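You operate a simulated robot arm through the tools that you are given. There is no shell and no other tool.

The job below is to be done with a simulated two-armed robot. You get a single attempt, and the scene is never put back.

## Task
Ring the medium bend and push it home on the medium pair.
Fine: press it into the ring nest; the other bends stay in the rack; drop nothing.

The check looks at the end state, three seconds after you hand in, the way a careful person would. Anything else that was tipped, shoved, dropped, spilled or broken makes it a failure.

## Robot
Two 7-joint arms with four-finger grippers on one trunk that stands fixed in place. Base frame: the origin is at the foot of the trunk, x ahead of it, y to its left, z up; the work surface is at about z = 0.85. Units: m, rad, N and s.
The left shoulder is at [0.04, 0.181, 1.254], the right one opposite. With the tool pointing down near the work surface each hand reaches from about 0.28 to 0.82 m from the base axis, measured 20 degrees to its own side. Payload 3.67 kg a hand.
The tool frame of a hand sits at the grasp point between the pads (the TCP): z along the fingers, y along the line on which they close. The tips reach 0.028 m beyond it. The gripper opens to 0.112 m; its body begins 0.073 m behind the TCP.
Orientation is that of the tool frame in the base frame, as [roll, pitch, yaw] about the fixed x, y, z axes, in that order (R = Rz(yaw) Ry(pitch) Rx(roll)). With the fingers straight down and closing along the base's y, the tool's x points along the base's -x, its y along +y and its z along -z.

## Interface
- The arms move only by the tool servo_tool. It takes "left_series", "right_series" or both (then of equal length, played together; a hand with none holds still); each is a list of rows, each a list of 6 numbers: the shift along the tool's x, y, z in m, then the turn, a rotation vector about the tool's x, y, z in rad. In form: [[tx, ty, tz, ax, ay, az], ...]. A call has 1 to 20 rows; each row shifts and turns the commanded pose from where the row before left it, along the tool's axes as they then stand. "left_claw" and "right_claw" are, for a hand that has rows, the finger opening in m, from 0 to 0.112, set as the call begins (left out, the last holds). Rows are played at 5 a second. More than 0.05 m and 0.15 rad between two rows, or a gripper value outside its range, and nothing of the call is played. A pose out of reach is approached as far as the arm can. The call stops where the force on the tool passes 40 N (or 10 N more than at its start, if that is more) or the arm is blocked; 0.2 s more then pass. The fingers move at their own pace (about 0.0724 m/s each) and stop on an object; they squeeze with about 41 N. The grip force told is the motor's: it shows also when the fingers shut on nothing. Time passes only in rows, and 0.2 s behind the last, so rows that do not move let the fingers close. The reply holds the time, the measured pose of the TCP, the force on the tool along the base axes, the opening and the grip force, in the units named above and with some noise, with the torque about the TCP (base axes, N m) and any sound that the robot's microphone picked up.
- Cameras (640 x 400 px; columns grow to the right, rows downward): "scene" is now at [0.0958, -0.0475, 1.4948]; the picture's right is [-0.54, -0.84, 0.00], its down [-0.41, 0.26, -0.87] and it looks along [0.74, -0.47, -0.49] (base axes); focal length 374 px, centre (320, 200). "left" rides on the left gripper at [0.06, 0.018, -0.104] in its tool frame; the picture's right is [-0.29, 0.96, 0.00], its down [-0.80, -0.24, -0.55] and it looks along [-0.53, -0.16, 0.83] (tool axes); focal length 234 px, centre (320, 200). "right" rides on the right gripper at [0.06, -0.018, -0.104] in its tool frame; the picture's right is [0.29, 0.96, 0.00], its down [-0.80, 0.24, -0.55] and it looks along [-0.53, 0.16, 0.83] (tool axes); focal length 234 px, centre (320, 200). There is no depth. A picture from a camera that has moved, and an enlarged one, comes with that camera's place and axes in the base frame and with its lens.
- camera(camera): a new picture of that camera. The clock stands still meanwhile.
- slide_trunk(by): moves the trunk up (or, below 0, down) by that many m; the arms and the scene camera ride with it, the base frame stays. It gives what a move gives, with no picture.
- pan_tilt(pan, tilt): turns the head with the scene camera to pan (to the left, within 1.501 rad either way) and tilt (down, from -0.506 to 1.204), counted from straight ahead of the robot. It gives what a move gives.
- close_up(camera, box): a new picture of the part [left, top, right, bottom] of that camera's present view, enlarged. The clock stands still meanwhile.
- sign_off(): hands the job in; it is judged then, once.

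Nothing tells you positions but the pictures and the camera data. Unless the task says otherwise, let go and move clear before handing in.

The tools are called after "Emit:" by a JSON object that holds its "name" and its "arguments". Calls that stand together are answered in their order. servo_tool: Moves the arms, as the interface text tells. Its arguments: {"type":"object","properties":{"left_series":{"type":"array"},"left_claw":{"type":"number"},"right_series":{"type":"array"},"right_claw":{"type":"number"}},"required":[]} The other tools are called the same way: slide_trunk (by) moves the trunk up or down; pan_tilt (pan, tilt) turns the head that bears the scene camera; camera (camera) takes a picture; close_up (camera, box) takes an enlarged picture of a part of a camera's view; sign_off () hands the job in.

At the start:

```text
t: 0.0
left_position: [0.4214, -0.0835, 1.3216]
left_orientation: [-3.141, 0.001, -3.141]
left_ft_force: [0.4, 0.0, 0.4]
left_ft_torque: [0.01, 0.01, 0.0]
left_width: 0.1119
left_finger_force: 0.1
right_position: [0.4166, -0.5076, 1.2577]
right_orientation: [-3.141, 0.0, -3.142]
right_ft_force: [-0.5, 0.1, -1.2]
right_ft_torque: [0.02, -0.03, -0.05]
right_width: 0.1121
right_finger_force: 0.0
trunk travel left (down, up): [-0.375, 0.139]
head pan, tilt (commanded): [-0.569, 0.508]
```

scene: 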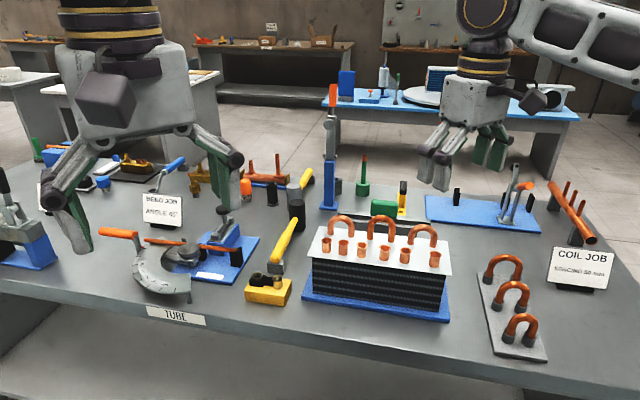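
right: 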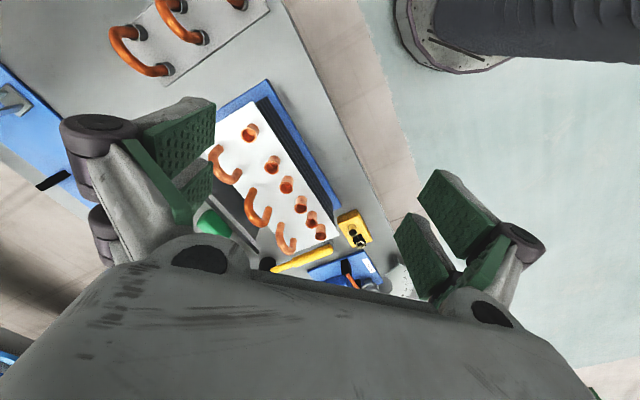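
left: 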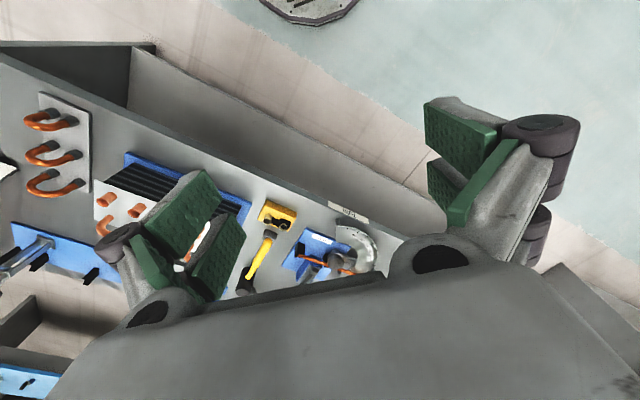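

I see a bench with a finned coil block that has open copper stubs on top, a grey rack holding three U-bends on the right, and other fixtures. I'll look closer at each part before moving anything.

Emit:
{"name": "close_up", "arguments": {"camera": "scene", "box": [290, 200, 470, 330]}}

Emit:
{"name": "close_up", "arguments": {"camera": "scene", "box": [460, 230, 640, 370]}}

Emit:
{"name": "close_up", "arguments": {"camera": "scene", "box": [310, 140, 430, 230]}}

Emit:
{"name": "close_up", "arguments": {"camera": "scene", "box": [420, 150, 600, 250]}}

Emit:
{"name": "close_up", "arguments": {"camera": "scene", "box": [90, 200, 320, 330]}}

```text
3.08 times, centred on (380, 265) of scene
camera zoom: at [0.0958, -0.0475, 1.4948], right [-0.54, -0.84, 0.0], down [-0.41, 0.26, -0.87], along [0.74, -0.47, -0.49], focal length 1150 px, centre (135, 0)
```

zoom: 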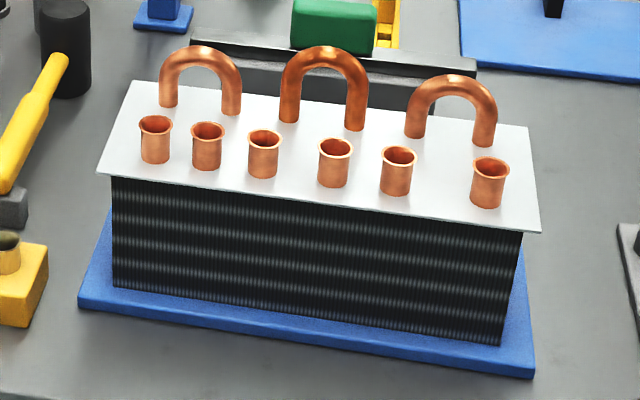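

```text
2.86 times, centred on (550, 300) of scene
camera zoom: at [0.0958, -0.0475, 1.4948], right [-0.54, -0.84, 0.0], down [-0.41, 0.26, -0.87], along [0.74, -0.47, -0.49], focal length 1068 px, centre (-337, -86)
```

zoom: 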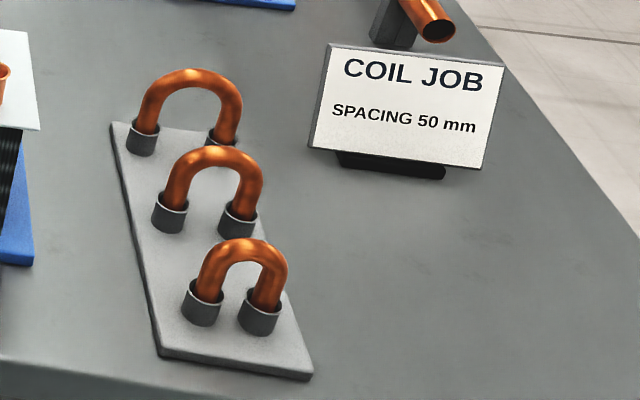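

```text
4.44 times, centred on (370, 185) of scene
camera zoom: at [0.0958, -0.0475, 1.4948], right [-0.54, -0.84, 0.0], down [-0.41, 0.26, -0.87], along [0.74, -0.47, -0.49], focal length 1661 px, centre (98, 267)
```

zoom: 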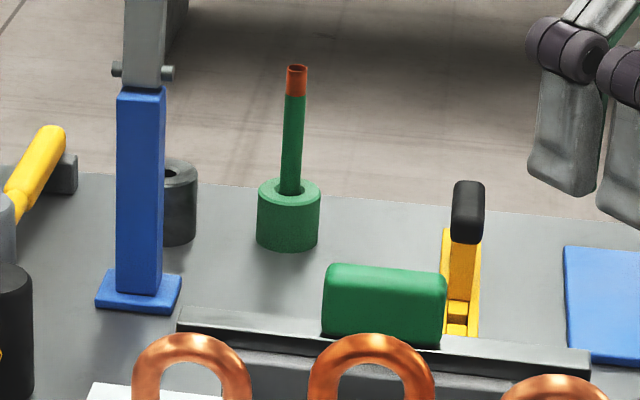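

```text
3.56 times, centred on (510, 200) of scene
camera zoom: at [0.0958, -0.0475, 1.4948], right [-0.54, -0.84, 0.0], down [-0.41, 0.26, -0.87], along [0.74, -0.47, -0.49], focal length 1329 px, centre (-356, 200)
```

zoom: 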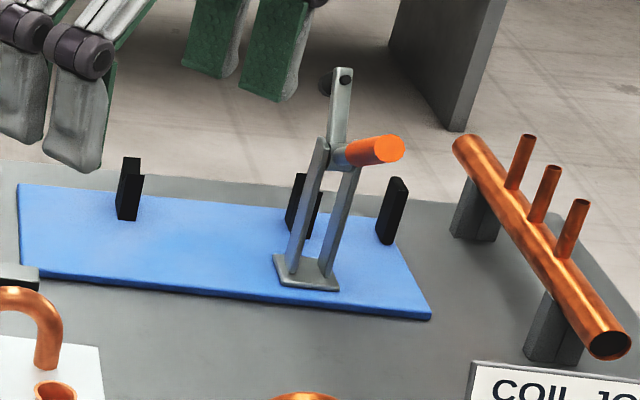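

```text
2.78 times, centred on (205, 265) of scene
camera zoom: at [0.0958, -0.0475, 1.4948], right [-0.54, -0.84, 0.0], down [-0.41, 0.26, -0.87], along [0.74, -0.47, -0.49], focal length 1040 px, centre (640, 19)
```

zoom: 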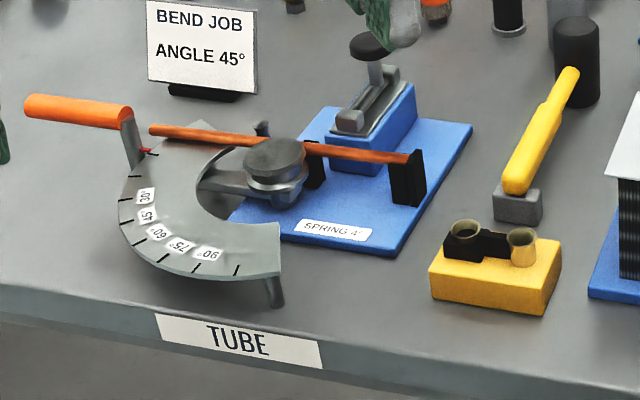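

The yellow block with two brass-lined cups looks like the ring nest, the three bends in the grey rack run large, medium, small, and the coil carries six flared stubs. I'll zoom further to measure them.

Emit:
{"name": "close_up", "arguments": {"camera": "scene", "box": [236, 262, 300, 312]}}

Emit:
{"name": "close_up", "arguments": {"camera": "scene", "box": [470, 245, 560, 305]}}

Emit:
{"name": "close_up", "arguments": {"camera": "scene", "box": [470, 300, 560, 365]}}

Emit:
{"name": "close_up", "arguments": {"camera": "scene", "box": [310, 225, 380, 275]}}

Emit:
{"name": "close_up", "arguments": {"camera": "scene", "box": [375, 230, 445, 280]}}

Emit:
{"name": "close_up", "arguments": {"camera": "scene", "box": [0, 120, 320, 300]}}

```text
8.00 times, centred on (268, 287) of scene
camera zoom: at [0.0958, -0.0475, 1.4948], right [-0.54, -0.84, 0.0], down [-0.41, 0.26, -0.87], along [0.74, -0.47, -0.49], focal length 2990 px, centre (736, -496)
```

zoom: 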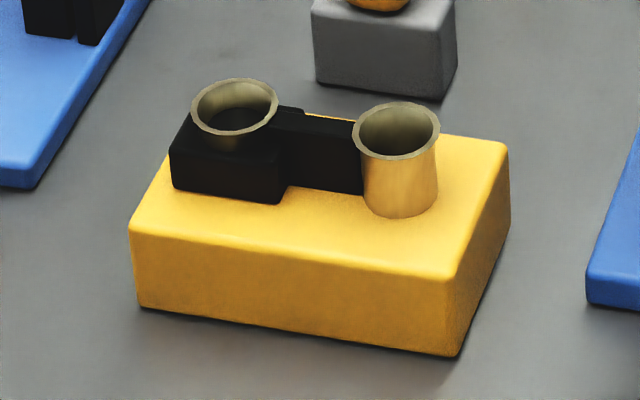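

```text
6.67 times, centred on (515, 275) of scene
camera zoom: at [0.0958, -0.0475, 1.4948], right [-0.54, -0.84, 0.0], down [-0.41, 0.26, -0.87], along [0.74, -0.47, -0.49], focal length 2491 px, centre (-980, -300)
```

zoom: 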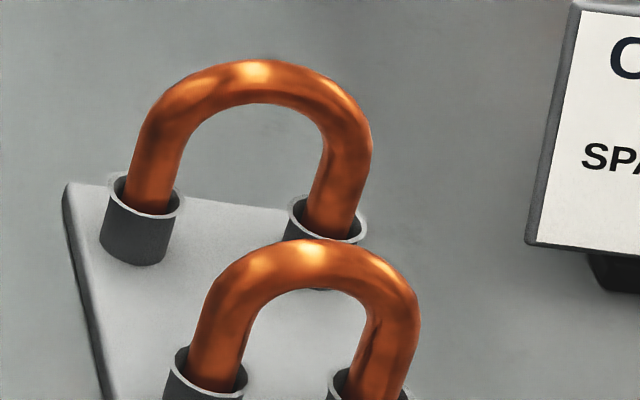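

```text
6.15 times, centred on (515, 332) of scene
camera zoom: at [0.0958, -0.0475, 1.4948], right [-0.54, -0.84, 0.0], down [-0.41, 0.26, -0.87], along [0.74, -0.47, -0.49], focal length 2300 px, centre (-880, -615)
```

zoom: 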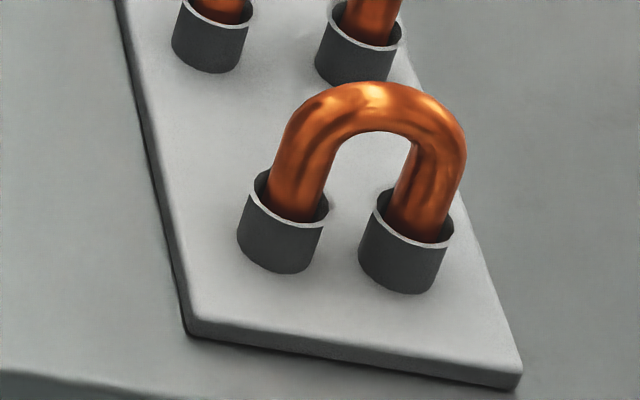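

```text
8.00 times, centred on (345, 250) of scene
camera zoom: at [0.0958, -0.0475, 1.4948], right [-0.54, -0.84, 0.0], down [-0.41, 0.26, -0.87], along [0.74, -0.47, -0.49], focal length 2990 px, centre (120, -200)
```

zoom: 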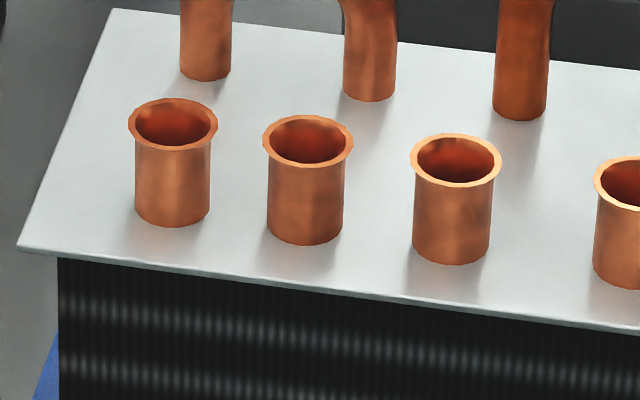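

```text
8.00 times, centred on (410, 255) of scene
camera zoom: at [0.0958, -0.0475, 1.4948], right [-0.54, -0.84, 0.0], down [-0.41, 0.26, -0.87], along [0.74, -0.47, -0.49], focal length 2990 px, centre (-400, -240)
```

zoom: 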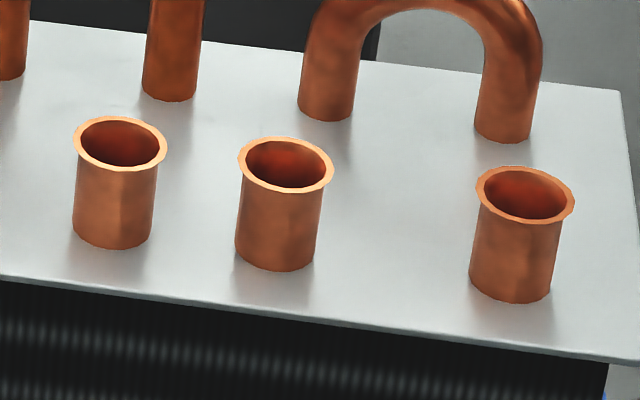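

```text
2.00 times, centred on (160, 210) of scene
camera zoom: at [0.0958, -0.0475, 1.4948], right [-0.54, -0.84, 0.0], down [-0.41, 0.26, -0.87], along [0.74, -0.47, -0.49], focal length 747 px, centre (640, 180)
```

zoom: 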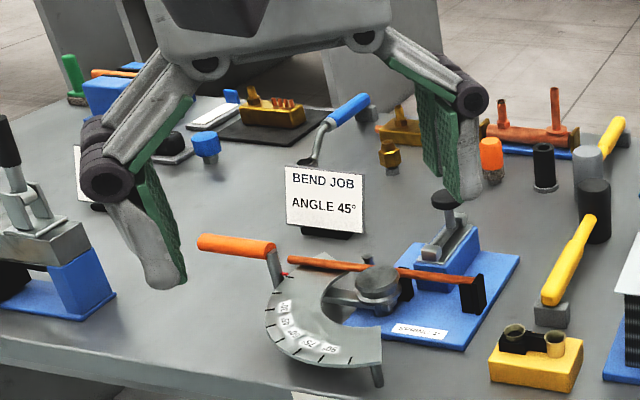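

The nest is a yellow block with two brass cups about 50 mm apart, near (0.741, -0.312). The medium bend, also about 50 mm, is near (0.39, -0.74), and the medium stub pair is the third and fourth stubs, near (0.59, -0.50). I'll park the left arm out of the way and bring the right hand over the medium bend, turned 45°.

Emit:
{"name": "servo_tool", "arguments": {"left_series": [[0, 0.045, 0, 0, 0, 0], [0, 0.045, 0, 0, 0, 0], [0, 0.045, 0, 0, 0, 0], [0, 0.045, 0, 0, 0, 0], [0, 0.045, 0, 0, 0, 0], [0, 0.045, 0, 0, 0, 0], [0, 0, 0, 0, 0, 0], [0, 0, 0, 0, 0, 0], [0, 0, 0, 0, 0, 0], [0, 0, 0, 0, 0, 0], [0, 0, 0, 0, 0, 0], [0, 0, 0, 0, 0, 0]], "right_series": [[0.0045, -0.0387, 0.018, 0, 0, 0], [0.0045, -0.0387, 0.018, 0, 0, 0], [0.0045, -0.0387, 0.018, 0, 0, 0], [0.0045, -0.0387, 0.018, 0, 0, 0], [0.0045, -0.0387, 0.018, 0, 0, 0], [0.0045, -0.0387, 0.018, 0, 0, 0], [0, 0, 0, 0, 0, -0.1309], [0, 0, 0, 0, 0, -0.1309], [0, 0, 0, 0, 0, -0.1309], [0, 0, 0, 0, 0, -0.1309], [0, 0, 0, 0, 0, -0.1309], [0, 0, 0, 0, 0, -0.1309]]}}

Emit:
{"name": "camera", "arguments": {"camera": "right"}}

Emit:
{"name": "camera", "arguments": {"camera": "scene"}}

```text
t: 2.6
left_position: [0.4209, 0.1846, 1.3205]
left_orientation: [3.14, -0.002, -3.14]
left_ft_force: [1.1, 0.7, -0.1]
left_ft_torque: [0.02, -0.03, -0.01]
left_width: 0.1119
left_finger_force: 0.0
right_position: [0.3894, -0.7394, 1.1495]
right_orientation: [-3.141, 0.0, -2.353]
right_ft_force: [-0.1, -0.6, 0.9]
right_ft_torque: [0.0, 0.03, 0.0]
right_width: 0.1122
right_finger_force: 0.1
trunk travel left (down, up): [-0.375, 0.139]
head pan, tilt (commanded): [-0.569, 0.508]
```

```text
taken
camera right: at [0.3593, -0.7953, 1.252], right [-0.88, 0.47, 0.0], down [0.39, 0.73, 0.55], along [0.26, 0.49, -0.83], focal length 234 px, centre (320, 200)
```

right: 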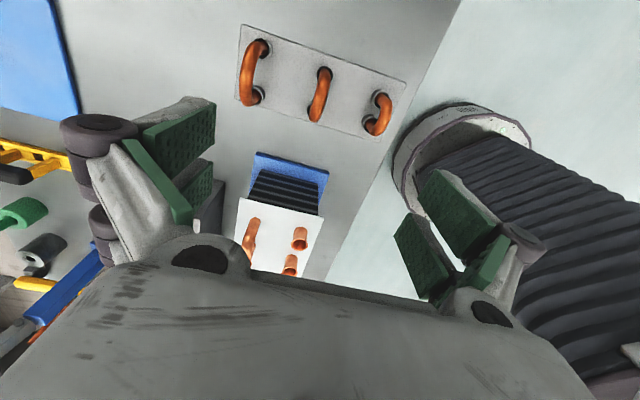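

```text
taken
camera scene: at [0.0957, -0.0475, 1.4948], right [-0.54, -0.84, 0.0], down [-0.41, 0.26, -0.87], along [0.74, -0.47, -0.49], focal length 374 px, centre (320, 200)
```

scene: 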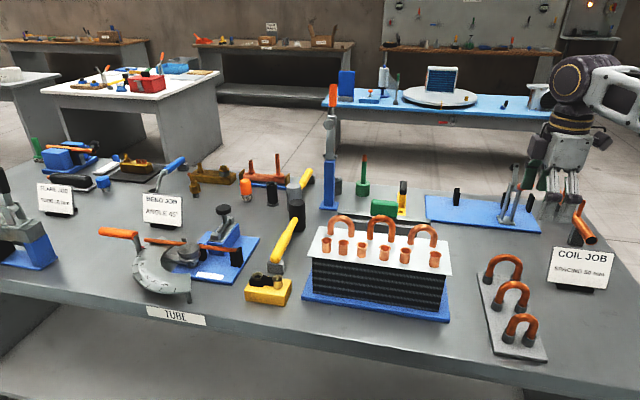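

The right hand is over the rack, where the wrist view shows large, medium and small from left to right. I'll enlarge this view to fix the medium bend's position and angle.

Emit:
{"name": "close_up", "arguments": {"camera": "right", "box": [225, 15, 417, 135]}}

Emit:
{"name": "close_up", "arguments": {"camera": "right", "box": [288, 60, 352, 130]}}

Emit:
{"name": "close_up", "arguments": {"camera": "scene", "box": [480, 265, 560, 325]}}

```text
3.33 times, centred on (321, 75) of right
camera zoom: at [0.3593, -0.7953, 1.252], right [-0.88, 0.47, 0.0], down [0.39, 0.73, 0.55], along [0.26, 0.49, -0.83], focal length 781 px, centre (317, 617)
```

zoom: 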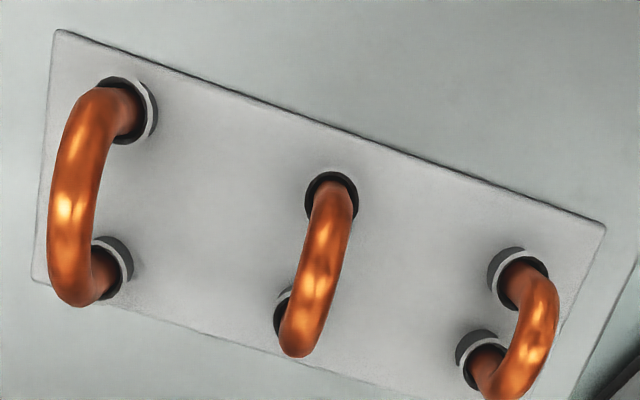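

```text
5.71 times, centred on (320, 95) of right
camera zoom: at [0.3593, -0.7953, 1.252], right [-0.88, 0.47, 0.0], down [0.39, 0.73, 0.55], along [0.26, 0.49, -0.83], focal length 1338 px, centre (320, 800)
```

zoom: 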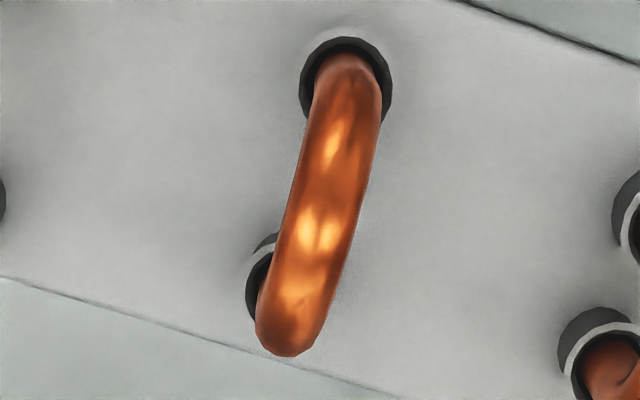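

```text
6.67 times, centred on (520, 295) of scene
camera zoom: at [0.0957, -0.0475, 1.4948], right [-0.54, -0.84, 0.0], down [-0.41, 0.26, -0.87], along [0.74, -0.47, -0.49], focal length 2491 px, centre (-1013, -433)
```

zoom: 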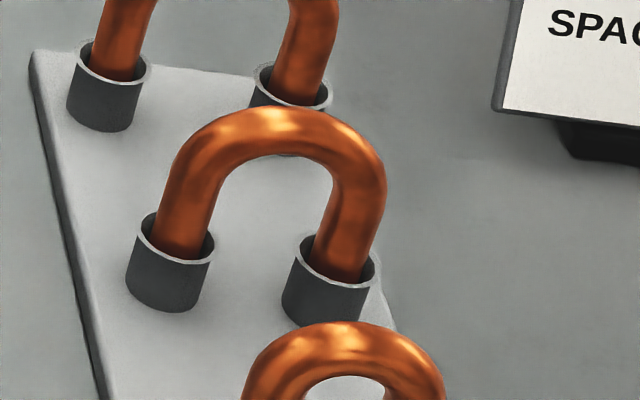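

The rack edge is parallel to the tool's y axis, so the 45° turn is right. The medium bend sits about 4 mm along tool x and -2 mm along tool y, with its crown at about z = 0.943. I'll narrow the fingers to clear the neighbouring bends, correct the offset and go part way down.

Emit:
{"name": "servo_tool", "arguments": {"right_series": [[0.004, -0.002, 0.02, 0, 0, 0], [0, 0, 0.03, 0, 0, 0], [0, 0, 0.03, 0, 0, 0], [0, 0, 0.02, 0, 0, 0], [0, 0, 0, 0, 0, 0]], "right_claw": 0.045}}

Emit:
{"name": "camera", "arguments": {"camera": "right"}}

Emit:
{"name": "close_up", "arguments": {"camera": "scene", "box": [460, 160, 640, 370]}}

```text
t: 3.8
left_position: [0.4207, 0.1856, 1.3193]
left_orientation: [-3.139, 0.001, -3.139]
left_ft_force: [-0.3, -0.5, -0.2]
left_ft_torque: [-0.03, -0.03, -0.01]
left_width: 0.1121
left_finger_force: 0.2
right_position: [0.3882, -0.744, 1.0481]
right_orientation: [-3.142, 0.0, -2.356]
right_ft_force: [0.3, 0.2, -0.6]
right_ft_torque: [0.01, -0.01, 0.03]
right_width: 0.0451
right_finger_force: 0.0
trunk travel left (down, up): [-0.375, 0.139]
head pan, tilt (commanded): [-0.569, 0.508]
```

```text
taken
camera right: at [0.3567, -0.7989, 1.1518], right [-0.88, 0.47, 0.0], down [0.39, 0.73, 0.55], along [0.26, 0.49, -0.83], focal length 234 px, centre (320, 200)
```

right: 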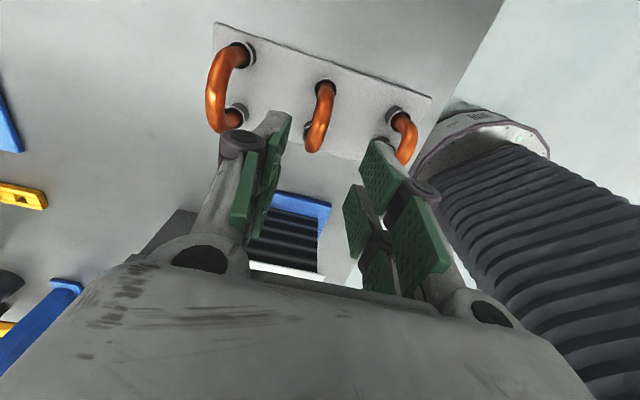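

```text
1.90 times, centred on (550, 265) of scene
camera zoom: at [0.0957, -0.0473, 1.4949], right [-0.54, -0.84, 0.0], down [-0.41, 0.26, -0.87], along [0.74, -0.47, -0.49], focal length 712 px, centre (-118, 76)
```

zoom: 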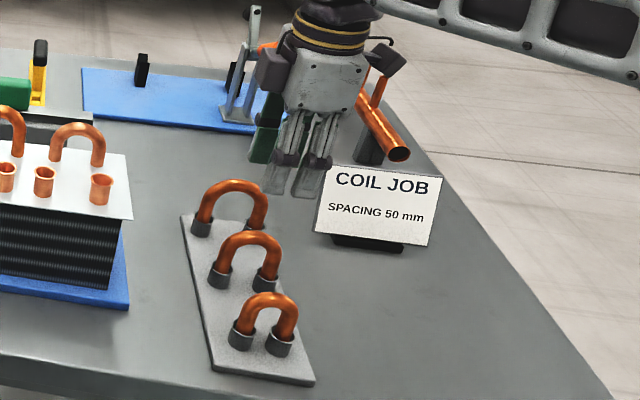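

The fingers straddle the medium bend and have room on both sides. I'll take a closer look to refine the offset before descending.

Emit:
{"name": "close_up", "arguments": {"camera": "right", "box": [288, 65, 368, 165]}}

Emit:
{"name": "close_up", "arguments": {"camera": "right", "box": [200, 60, 440, 300]}}

```text
4.00 times, centred on (328, 115) of right
camera zoom: at [0.3567, -0.7989, 1.1518], right [-0.88, 0.47, 0.0], down [0.39, 0.73, 0.55], along [0.26, 0.49, -0.83], focal length 937 px, centre (288, 540)
```

zoom: 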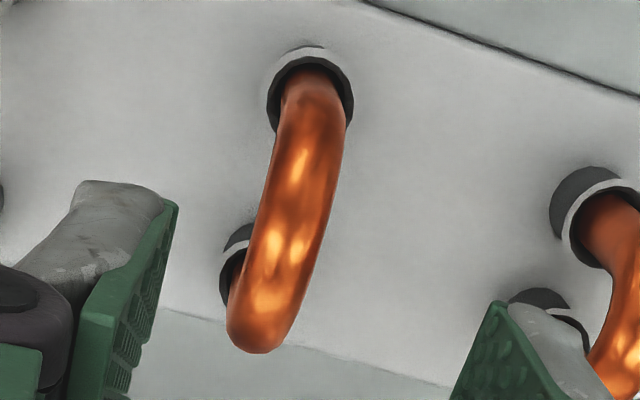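

```text
1.67 times, centred on (320, 180) of right
camera zoom: at [0.3567, -0.7989, 1.1518], right [-0.88, 0.47, 0.0], down [0.39, 0.73, 0.55], along [0.26, 0.49, -0.83], focal length 390 px, centre (320, 233)
```

zoom: 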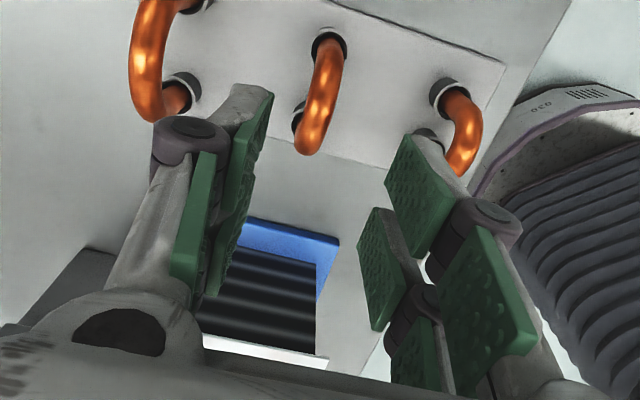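

The bend is centred between the fingers to within about 1 mm. I'll lower the hand so the TCP is level with the top of the arch, then look again before closing.

Emit:
{"name": "servo_tool", "arguments": {"right_series": [[0, -0.0006, 0.022, 0, 0, 0], [0, 0, 0.022, 0, 0, 0], [0, 0, 0.022, 0, 0, 0], [0, 0, 0.022, 0, 0, 0], [0, 0, 0.021, 0, 0, 0], [0, 0, 0, 0, 0, 0]]}}

Emit:
{"name": "camera", "arguments": {"camera": "right"}}

Emit:
{"name": "close_up", "arguments": {"camera": "scene", "box": [460, 200, 600, 370]}}

```text
t: 5.2
left_position: [0.4206, 0.185, 1.3207]
left_orientation: [-3.139, -0.002, -3.139]
left_ft_force: [0.7, -0.4, 0.5]
left_ft_torque: [-0.02, 0.0, -0.01]
left_width: 0.1119
left_finger_force: 0.1
right_position: [0.3869, -0.7456, 0.9414]
right_orientation: [3.141, -0.001, -2.355]
right_ft_force: [-0.1, -0.6, 0.2]
right_ft_torque: [-0.02, -0.02, -0.02]
right_width: 0.045
right_finger_force: 0.0
trunk travel left (down, up): [-0.375, 0.139]
head pan, tilt (commanded): [-0.569, 0.508]
```

```text
taken
camera right: at [0.357, -0.8005, 1.0442], right [-0.88, 0.47, 0.0], down [0.39, 0.73, 0.55], along [0.26, 0.49, -0.83], focal length 234 px, centre (320, 200)
```

right: 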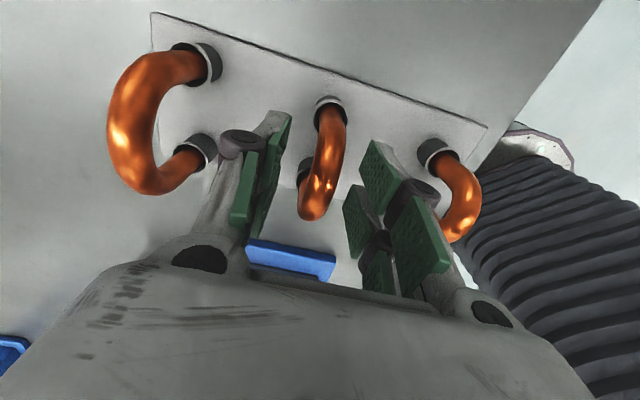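

```text
2.35 times, centred on (530, 285) of scene
camera zoom: at [0.0955, -0.0472, 1.4949], right [-0.54, -0.84, 0.0], down [-0.41, 0.26, -0.87], along [0.74, -0.47, -0.49], focal length 879 px, centre (-174, 0)
```

zoom: 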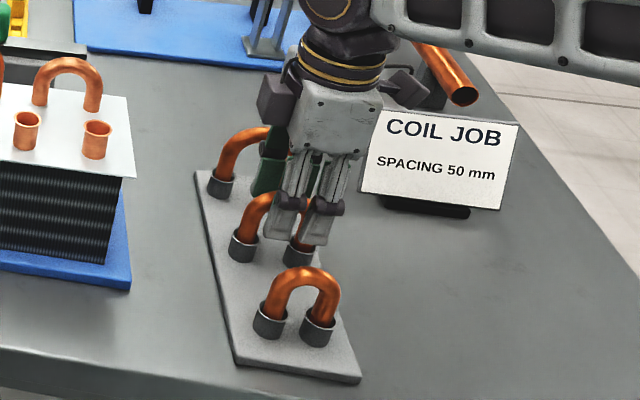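

Emit:
{"name": "close_up", "arguments": {"camera": "scene", "box": [485, 235, 565, 315]}}

Emit:
{"name": "close_up", "arguments": {"camera": "right", "box": [240, 80, 400, 280]}}

```text
5.00 times, centred on (525, 275) of scene
camera zoom: at [0.0955, -0.0472, 1.4949], right [-0.54, -0.84, 0.0], down [-0.41, 0.26, -0.87], along [0.74, -0.47, -0.49], focal length 1868 px, centre (-705, -175)
```

zoom: 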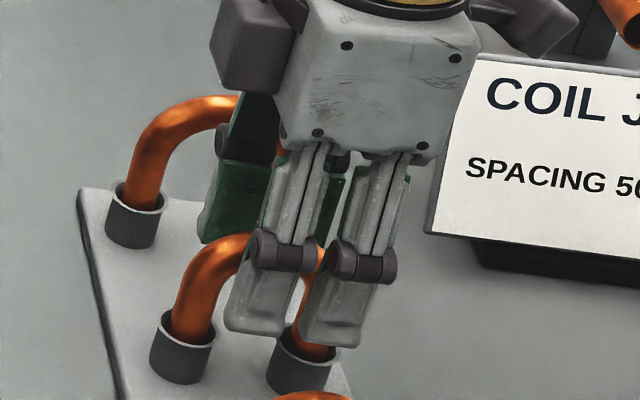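

```text
2.00 times, centred on (320, 180) of right
camera zoom: at [0.357, -0.8005, 1.0442], right [-0.88, 0.47, 0.0], down [0.39, 0.73, 0.55], along [0.26, 0.49, -0.83], focal length 468 px, centre (320, 240)
```

zoom: 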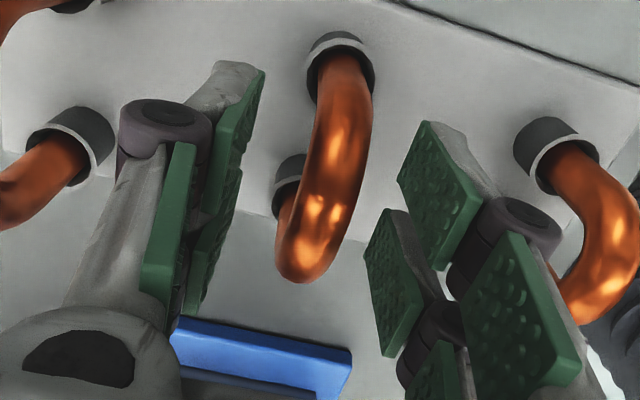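

The fingers straddle the arch evenly and the neighbouring bends are clear. I'll close on it now.

Emit:
{"name": "servo_tool", "arguments": {"right_series": [[0, 0, 0, 0, 0, 0], [0, 0, 0, 0, 0, 0], [0, 0, 0, 0, 0, 0], [0, 0, 0, 0, 0, 0]], "right_claw": 0.0}}

Emit:
{"name": "close_up", "arguments": {"camera": "right", "box": [240, 80, 400, 280]}}

Emit:
{"name": "close_up", "arguments": {"camera": "scene", "box": [485, 235, 565, 315]}}

```text
t: 6.2
left_position: [0.4195, 0.1849, 1.3207]
left_orientation: [-3.14, 0.0, -3.139]
left_ft_force: [-0.2, -1.3, 0.1]
left_ft_torque: [0.0, 0.02, 0.04]
left_width: 0.1118
left_finger_force: 0.1
right_position: [0.388, -0.7451, 0.941]
right_orientation: [-3.141, 0.0, -2.357]
right_ft_force: [0.5, 0.7, -0.2]
right_ft_torque: [-0.01, 0.04, 0.02]
right_width: 0.0155
right_finger_force: 41.0
trunk travel left (down, up): [-0.375, 0.139]
head pan, tilt (commanded): [-0.569, 0.508]
```

```text
2.00 times, centred on (320, 180) of right
camera zoom: at [0.3571, -0.8007, 1.044], right [-0.88, 0.47, 0.0], down [0.39, 0.73, 0.55], along [0.26, 0.49, -0.83], focal length 468 px, centre (320, 240)
```

zoom: 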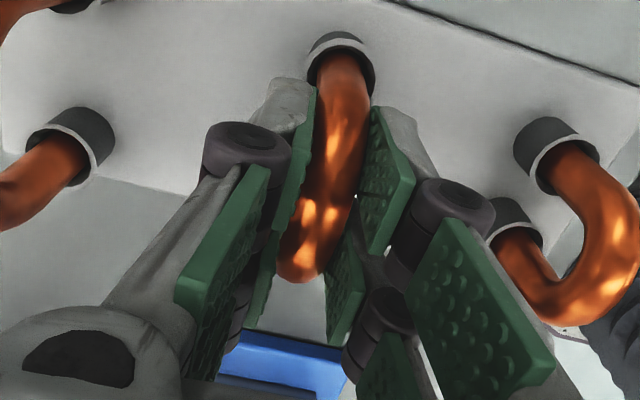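

```text
5.00 times, centred on (525, 275) of scene
camera zoom: at [0.0957, -0.0476, 1.4948], right [-0.54, -0.84, 0.0], down [-0.41, 0.26, -0.87], along [0.74, -0.47, -0.49], focal length 1868 px, centre (-705, -175)
```

zoom: 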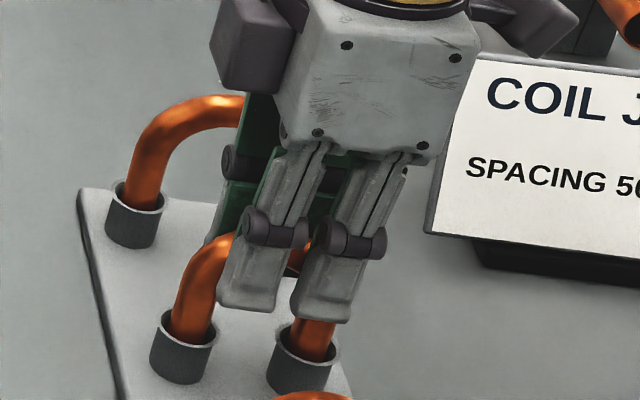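

The grip closed at 15.5 mm on the tube with full force. I'll lift straight up slowly and check the result.

Emit:
{"name": "servo_tool", "arguments": {"right_series": [[0, 0, -0.01, 0, 0, 0], [0, 0, -0.015, 0, 0, 0], [0, 0, -0.02, 0, 0, 0], [0, 0, -0.03, 0, 0, 0], [0, 0, -0.04, 0, 0, 0], [0, 0, -0.04, 0, 0, 0], [0, 0, -0.04, 0, 0, 0], [0, 0, 0, 0, 0, 0]]}}

Emit:
{"name": "close_up", "arguments": {"camera": "scene", "box": [460, 130, 640, 370]}}

Emit:
{"name": "camera", "arguments": {"camera": "right"}}

```text
t: 8.0
left_position: [0.4214, 0.1846, 1.3196]
left_orientation: [3.141, 0.0, -3.14]
left_ft_force: [0.1, 1.3, -0.6]
left_ft_torque: [0.01, 0.0, -0.01]
left_width: 0.1119
left_finger_force: 0.2
right_position: [0.3891, -0.7465, 1.136]
right_orientation: [3.141, -0.001, -2.356]
right_ft_force: [0.7, -0.8, -0.9]
right_ft_torque: [0.02, -0.03, -0.02]
right_width: 0.0153
right_finger_force: 41.3
trunk travel left (down, up): [-0.375, 0.139]
head pan, tilt (commanded): [-0.569, 0.508]
```

```text
1.67 times, centred on (550, 250) of scene
camera zoom: at [0.0958, -0.0478, 1.4948], right [-0.54, -0.84, 0.0], down [-0.41, 0.26, -0.87], along [0.74, -0.47, -0.49], focal length 623 px, centre (-63, 117)
```

zoom: 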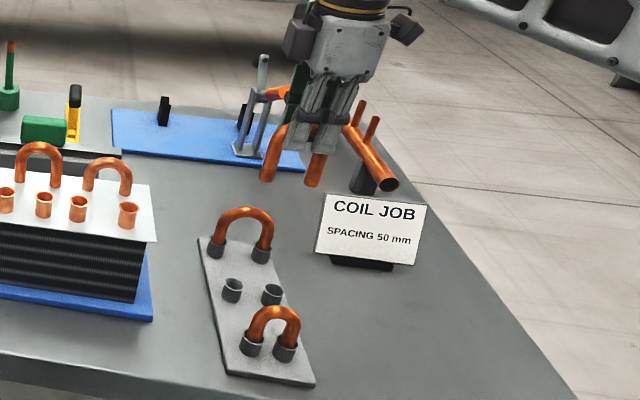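

```text
taken
camera right: at [0.3587, -0.801, 1.2383], right [-0.88, 0.47, 0.0], down [0.39, 0.73, 0.55], along [0.26, 0.49, -0.83], focal length 234 px, centre (320, 200)
```

right: 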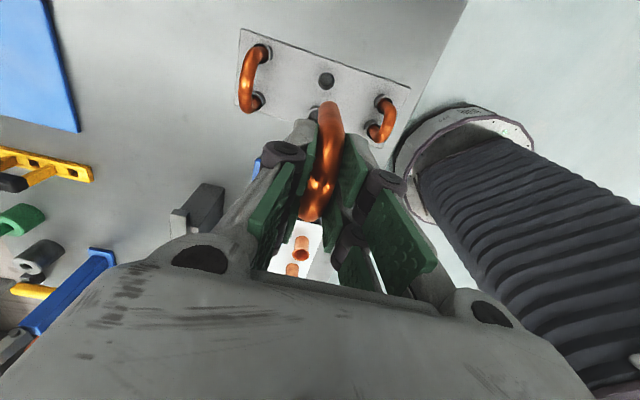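

The medium bend is in hand and upright, and the large and small bends are still in the rack. I'll measure how it sits in the grip, especially the leg ends, and check that the rack is undisturbed.

Emit:
{"name": "close_up", "arguments": {"camera": "scene", "box": [500, 135, 570, 195]}}

Emit:
{"name": "close_up", "arguments": {"camera": "right", "box": [270, 80, 390, 240]}}

Emit:
{"name": "close_up", "arguments": {"camera": "scene", "box": [470, 245, 570, 365]}}

```text
6.67 times, centred on (535, 165) of scene
camera zoom: at [0.0958, -0.0478, 1.4948], right [-0.54, -0.84, 0.0], down [-0.41, 0.26, -0.87], along [0.74, -0.47, -0.49], focal length 2491 px, centre (-1113, 433)
```

zoom: 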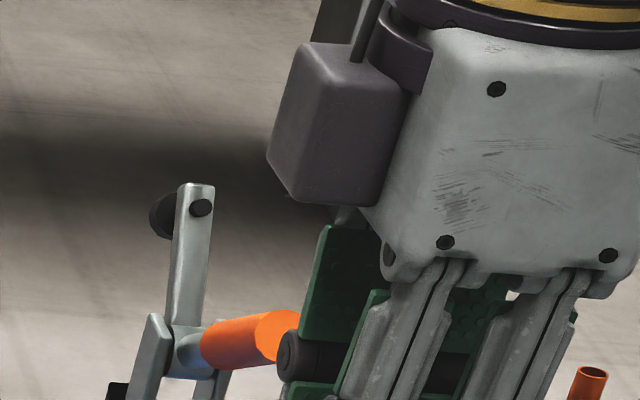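

```text
2.50 times, centred on (330, 160) of right
camera zoom: at [0.3587, -0.801, 1.2383], right [-0.88, 0.47, 0.0], down [0.39, 0.73, 0.55], along [0.26, 0.49, -0.83], focal length 585 px, centre (295, 300)
```

zoom: 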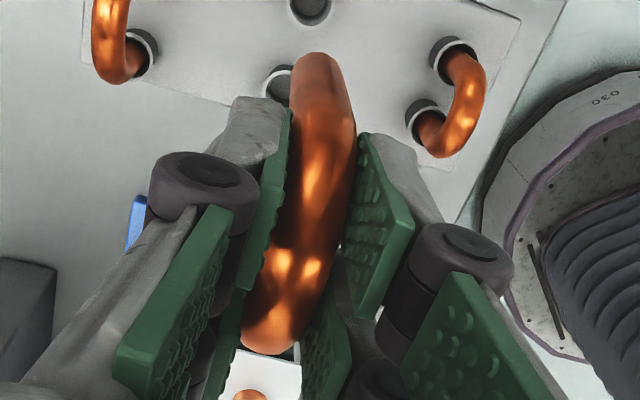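

```text
3.33 times, centred on (520, 305) of scene
camera zoom: at [0.0958, -0.0478, 1.4948], right [-0.54, -0.84, 0.0], down [-0.41, 0.26, -0.87], along [0.74, -0.47, -0.49], focal length 1246 px, centre (-347, -150)
```

zoom: 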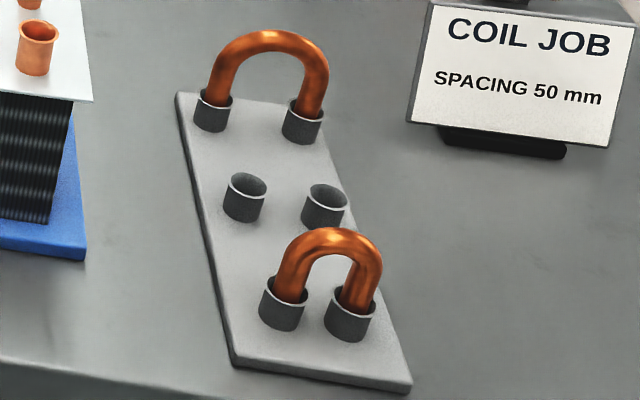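

Emit:
{"name": "close_up", "arguments": {"camera": "scene", "box": [492, 200, 572, 250]}}

```text
8.00 times, centred on (532, 225) of scene
camera zoom: at [0.0958, -0.0478, 1.4948], right [-0.54, -0.84, 0.0], down [-0.41, 0.26, -0.87], along [0.74, -0.47, -0.49], focal length 2990 px, centre (-1376, 0)
```

zoom: 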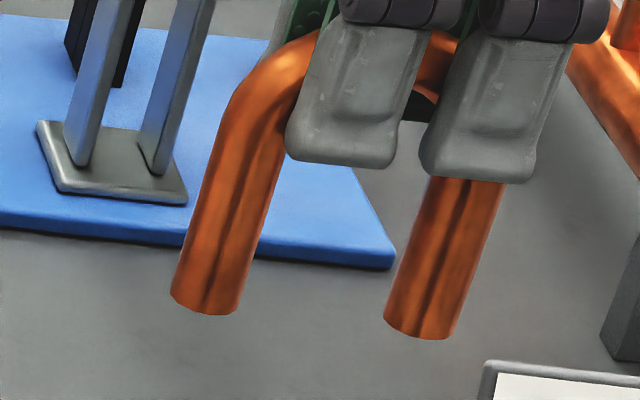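

The bend hangs square in the grip, with leg ends about 79 mm below the TCP and a 50 mm spacing, centred about -2.7 mm along tool x. I'll raise it to clear the coil, then check what stands around the nest before moving there.

Emit:
{"name": "close_up", "arguments": {"camera": "scene", "box": [220, 160, 340, 310]}}

Emit:
{"name": "close_up", "arguments": {"camera": "scene", "box": [246, 266, 294, 296]}}

Emit:
{"name": "servo_tool", "arguments": {"right_series": [[0, 0, -0.03, 0, 0, 0], [0, 0, -0.03, 0, 0, 0], [0, 0, -0.03, 0, 0, 0], [0, 0, -0.02, 0, 0, 0], [0, 0, 0, 0, 0, 0]]}}

```text
2.67 times, centred on (280, 235) of scene
camera zoom: at [0.0958, -0.0478, 1.4948], right [-0.54, -0.84, 0.0], down [-0.41, 0.26, -0.87], along [0.74, -0.47, -0.49], focal length 996 px, centre (427, 107)
```

zoom: 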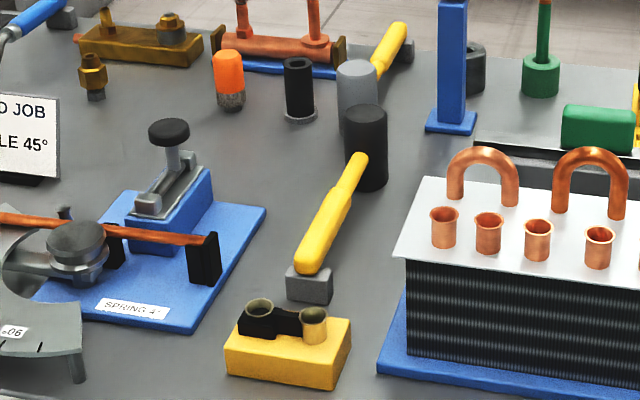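

```text
13.33 times, centred on (270, 281) of scene
camera zoom: at [0.0958, -0.0478, 1.4948], right [-0.54, -0.84, 0.0], down [-0.41, 0.26, -0.87], along [0.74, -0.47, -0.49], focal length 4982 px, centre (987, -880)
```

zoom: 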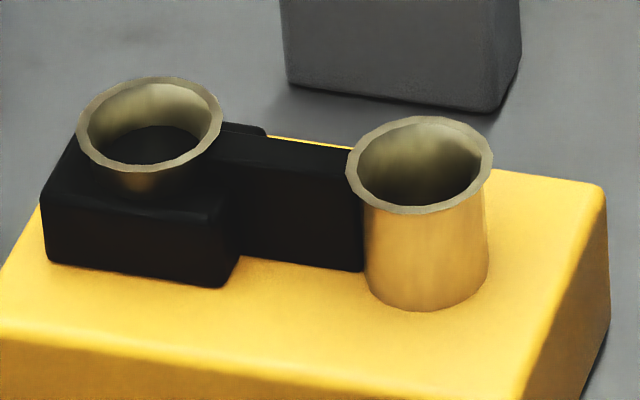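

```text
t: 9.2
left_position: [0.42, 0.1837, 1.3195]
left_orientation: [3.141, 0.001, -3.139]
left_ft_force: [0.3, -0.4, -0.6]
left_ft_torque: [0.0, 0.02, 0.01]
left_width: 0.1123
left_finger_force: 0.0
right_position: [0.3882, -0.7449, 1.2454]
right_orientation: [3.14, -0.001, -2.357]
right_ft_force: [-0.7, 0.9, -1.7]
right_ft_torque: [-0.02, -0.02, 0.0]
right_width: 0.0155
right_finger_force: 41.0
trunk travel left (down, up): [-0.375, 0.139]
head pan, tilt (commanded): [-0.569, 0.508]
```

The nest cups are flared and already 50 mm apart, aligned at 45°, and the mallet and other things around it are low. I'll carry the bend over at a safe height to just above the nest.

Emit:
{"name": "servo_tool", "arguments": {"right_series": [[-0.0425, 0.0043, 0.0035, 0, 0, 0], [-0.0425, 0.0043, 0.0035, 0, 0, 0], [-0.0425, 0.0043, 0.0035, 0, 0, 0], [-0.0425, 0.0043, 0.0035, 0, 0, 0], [-0.0425, 0.0043, 0.0035, 0, 0, 0], [-0.0425, 0.0043, 0.0035, 0, 0, 0], [-0.0425, 0.0043, 0.0035, 0, 0, 0], [-0.0425, 0.0043, 0.0035, 0, 0, 0], [-0.0425, 0.0043, 0.0035, 0, 0, 0], [-0.0425, 0.0043, 0.0035, 0, 0, 0], [-0.0425, 0.0043, 0.0035, 0, 0, 0], [-0.0425, 0.0043, 0.0035, 0, 0, 0], [-0.0425, 0.0043, 0.0035, 0, 0, 0], [0, 0, 0, 0, 0, 0]]}}

Emit:
{"name": "camera", "arguments": {"camera": "scene"}}

Emit:
{"name": "camera", "arguments": {"camera": "right"}}

```text
t: 12.2
left_position: [0.4199, 0.1854, 1.3197]
left_orientation: [-3.141, 0.002, -3.14]
left_ft_force: [-0.3, 1.0, 0.2]
left_ft_torque: [-0.02, -0.01, -0.05]
left_width: 0.1117
left_finger_force: 0.0
right_position: [0.7125, -0.3197, 1.1975]
right_orientation: [-3.141, 0.001, -2.356]
right_ft_force: [-0.4, 0.5, -0.2]
right_ft_torque: [-0.01, -0.01, 0.0]
right_width: 0.0149
right_finger_force: 40.6
right hand out of reach, approached as far as the arm can: row 13
trunk travel left (down, up): [-0.375, 0.139]
head pan, tilt (commanded): [-0.569, 0.508]
```

```text
taken
camera scene: at [0.0944, -0.0467, 1.495], right [-0.54, -0.84, 0.0], down [-0.41, 0.26, -0.87], along [0.74, -0.47, -0.49], focal length 374 px, centre (320, 200)
```

scene: 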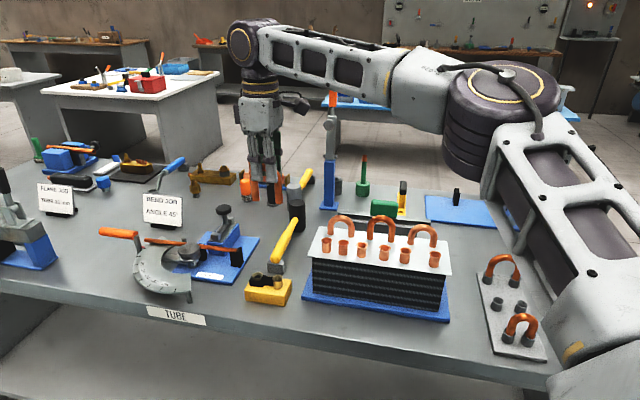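

```text
taken
camera right: at [0.6822, -0.3744, 1.3014], right [-0.88, 0.47, 0.0], down [0.39, 0.73, 0.56], along [0.26, 0.49, -0.83], focal length 234 px, centre (320, 200)
```

right: 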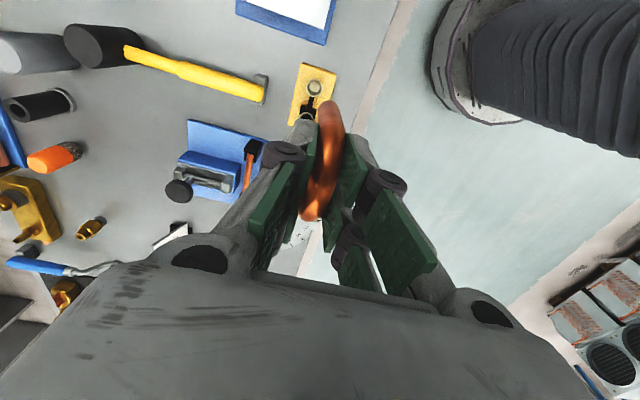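

The arm reached its limit 3 cm short at this height. Lowering the hand should bring the nest within reach, and nothing below is near the legs yet.

Emit:
{"name": "servo_tool", "arguments": {"right_series": [[0, 0, 0.03, 0, 0, 0], [0, 0, 0.03, 0, 0, 0], [0, 0, 0.03, 0, 0, 0], [0, 0, 0.02, 0, 0, 0], [0, 0, 0, 0, 0, 0], [0, 0, 0, 0, 0, 0]]}}

Emit:
{"name": "camera", "arguments": {"camera": "right"}}

Emit:
{"name": "close_up", "arguments": {"camera": "scene", "box": [220, 180, 320, 310]}}

```text
t: 13.6
left_position: [0.4208, 0.1836, 1.3196]
left_orientation: [3.141, -0.001, -3.139]
left_ft_force: [0.4, 0.9, -0.7]
left_ft_torque: [-0.03, -0.01, -0.02]
left_width: 0.1122
left_finger_force: 0.0
right_position: [0.7125, -0.3214, 1.0854]
right_orientation: [-3.141, 0.001, -2.357]
right_ft_force: [-0.2, 0.3, -0.2]
right_ft_torque: [-0.01, -0.01, -0.02]
right_width: 0.0154
right_finger_force: 40.7
trunk travel left (down, up): [-0.375, 0.139]
head pan, tilt (commanded): [-0.569, 0.508]
```

```text
taken
camera right: at [0.6813, -0.3761, 1.1881], right [-0.88, 0.47, 0.0], down [0.39, 0.73, 0.55], along [0.26, 0.49, -0.83], focal length 234 px, centre (320, 200)
```

right: 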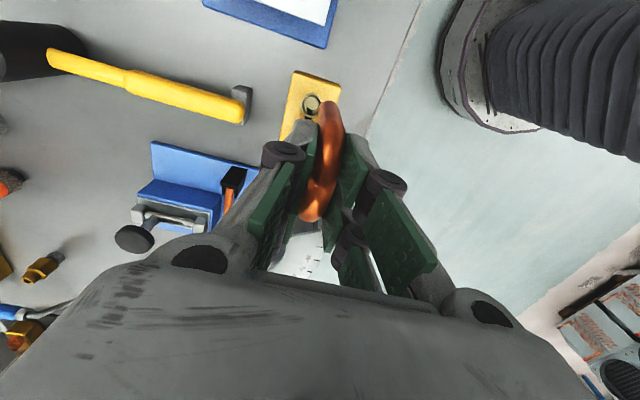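

```text
3.08 times, centred on (270, 245) of scene
camera zoom: at [0.0961, -0.0475, 1.4948], right [-0.54, -0.84, 0.0], down [-0.41, 0.26, -0.87], along [0.74, -0.47, -0.49], focal length 1150 px, centre (474, 62)
```

zoom: 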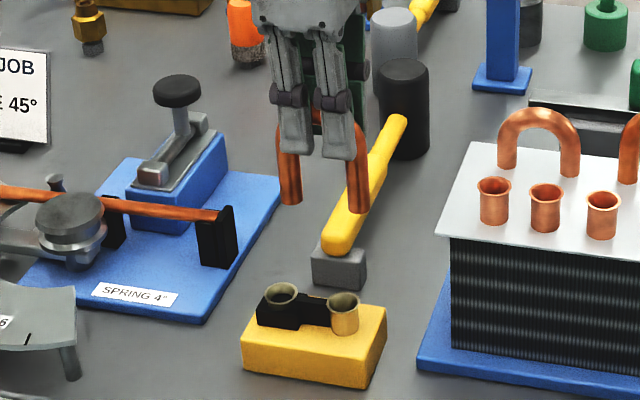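

The hand is now at z = 1.085 and the nest is visible next to the bend. I'll measure the visible cup in the wrist camera to refine the nest position.

Emit:
{"name": "close_up", "arguments": {"camera": "right", "box": [272, 64, 352, 144]}}

Emit:
{"name": "close_up", "arguments": {"camera": "scene", "box": [240, 200, 300, 260]}}

```text
5.00 times, centred on (312, 104) of right
camera zoom: at [0.6813, -0.3761, 1.1881], right [-0.88, 0.47, 0.0], down [0.39, 0.73, 0.55], along [0.26, 0.49, -0.83], focal length 1171 px, centre (360, 680)
```

zoom: 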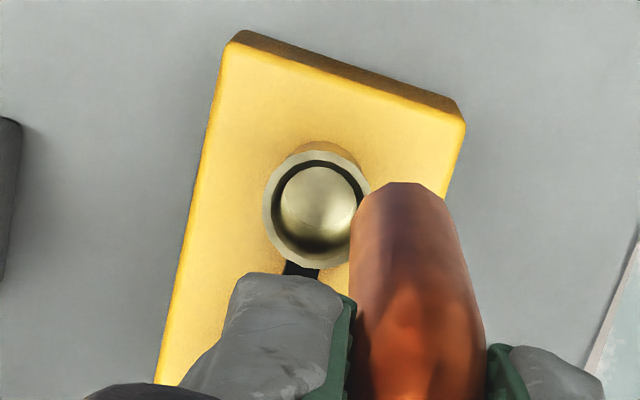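

```text
6.67 times, centred on (270, 230) of scene
camera zoom: at [0.0961, -0.0475, 1.4948], right [-0.54, -0.84, 0.0], down [-0.41, 0.26, -0.87], along [0.74, -0.47, -0.49], focal length 2491 px, centre (653, 0)
```

zoom: 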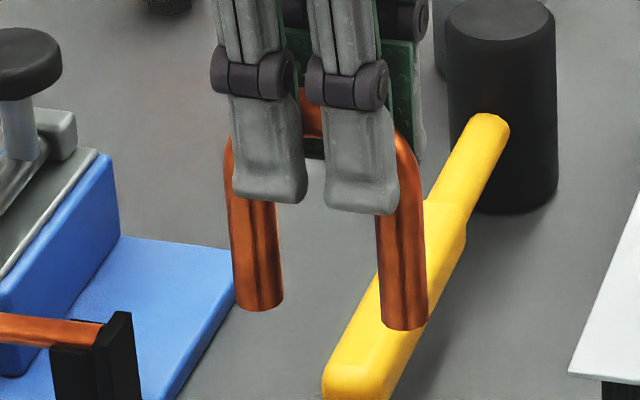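

From both cameras together, the cup rims are at about z = 0.907 and the bend must shift about -21 mm along tool x and -11 mm along tool y. I'll make that shift, lower to just above the cups and look again.

Emit:
{"name": "servo_tool", "arguments": {"right_series": [[-0.0104, -0.0054, 0, 0, 0, 0], [-0.0104, -0.0054, 0, 0, 0, 0], [0, 0, 0.02, 0, 0, 0], [0, 0, 0.02, 0, 0, 0], [0, 0, 0.02, 0, 0, 0], [0, 0, 0.01, 0, 0, 0], [0, 0, 0, 0, 0, 0]]}}

Emit:
{"name": "close_up", "arguments": {"camera": "right", "box": [272, 64, 372, 164]}}

Emit:
{"name": "close_up", "arguments": {"camera": "scene", "box": [230, 240, 310, 310]}}

```text
t: 15.2
left_position: [0.4209, 0.1844, 1.3187]
left_orientation: [-3.141, 0.0, -3.141]
left_ft_force: [0.6, 0.1, 0.4]
left_ft_torque: [0.03, -0.01, 0.02]
left_width: 0.112
left_finger_force: 0.0
right_position: [0.7005, -0.3239, 1.0214]
right_orientation: [3.14, 0.002, -2.357]
right_ft_force: [0.0, -0.6, -0.9]
right_ft_torque: [0.02, 0.0, -0.01]
right_width: 0.0151
right_finger_force: 41.3
right hand out of reach, approached as far as the arm can: row 1, 2, 3, 4, 5
trunk travel left (down, up): [-0.375, 0.139]
head pan, tilt (commanded): [-0.569, 0.508]
```

```text
4.00 times, centred on (322, 114) of right
camera zoom: at [0.6704, -0.3797, 1.1235], right [-0.88, 0.47, 0.0], down [0.39, 0.73, 0.56], along [0.26, 0.49, -0.83], focal length 937 px, centre (312, 544)
```

zoom: 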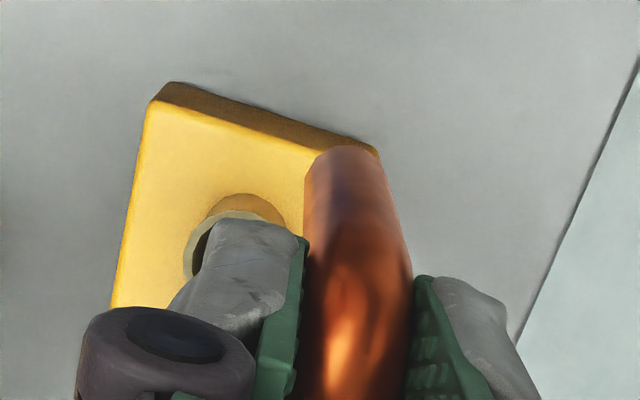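

```text
5.71 times, centred on (270, 275) of scene
camera zoom: at [0.0958, -0.0473, 1.4948], right [-0.54, -0.84, 0.0], down [-0.41, 0.26, -0.87], along [0.74, -0.47, -0.49], focal length 2135 px, centre (606, -229)
```

zoom: 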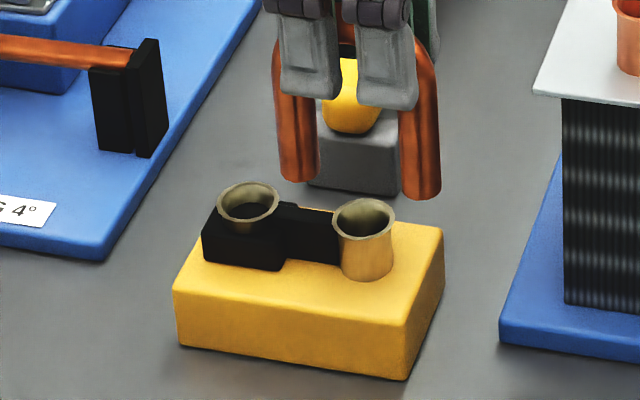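

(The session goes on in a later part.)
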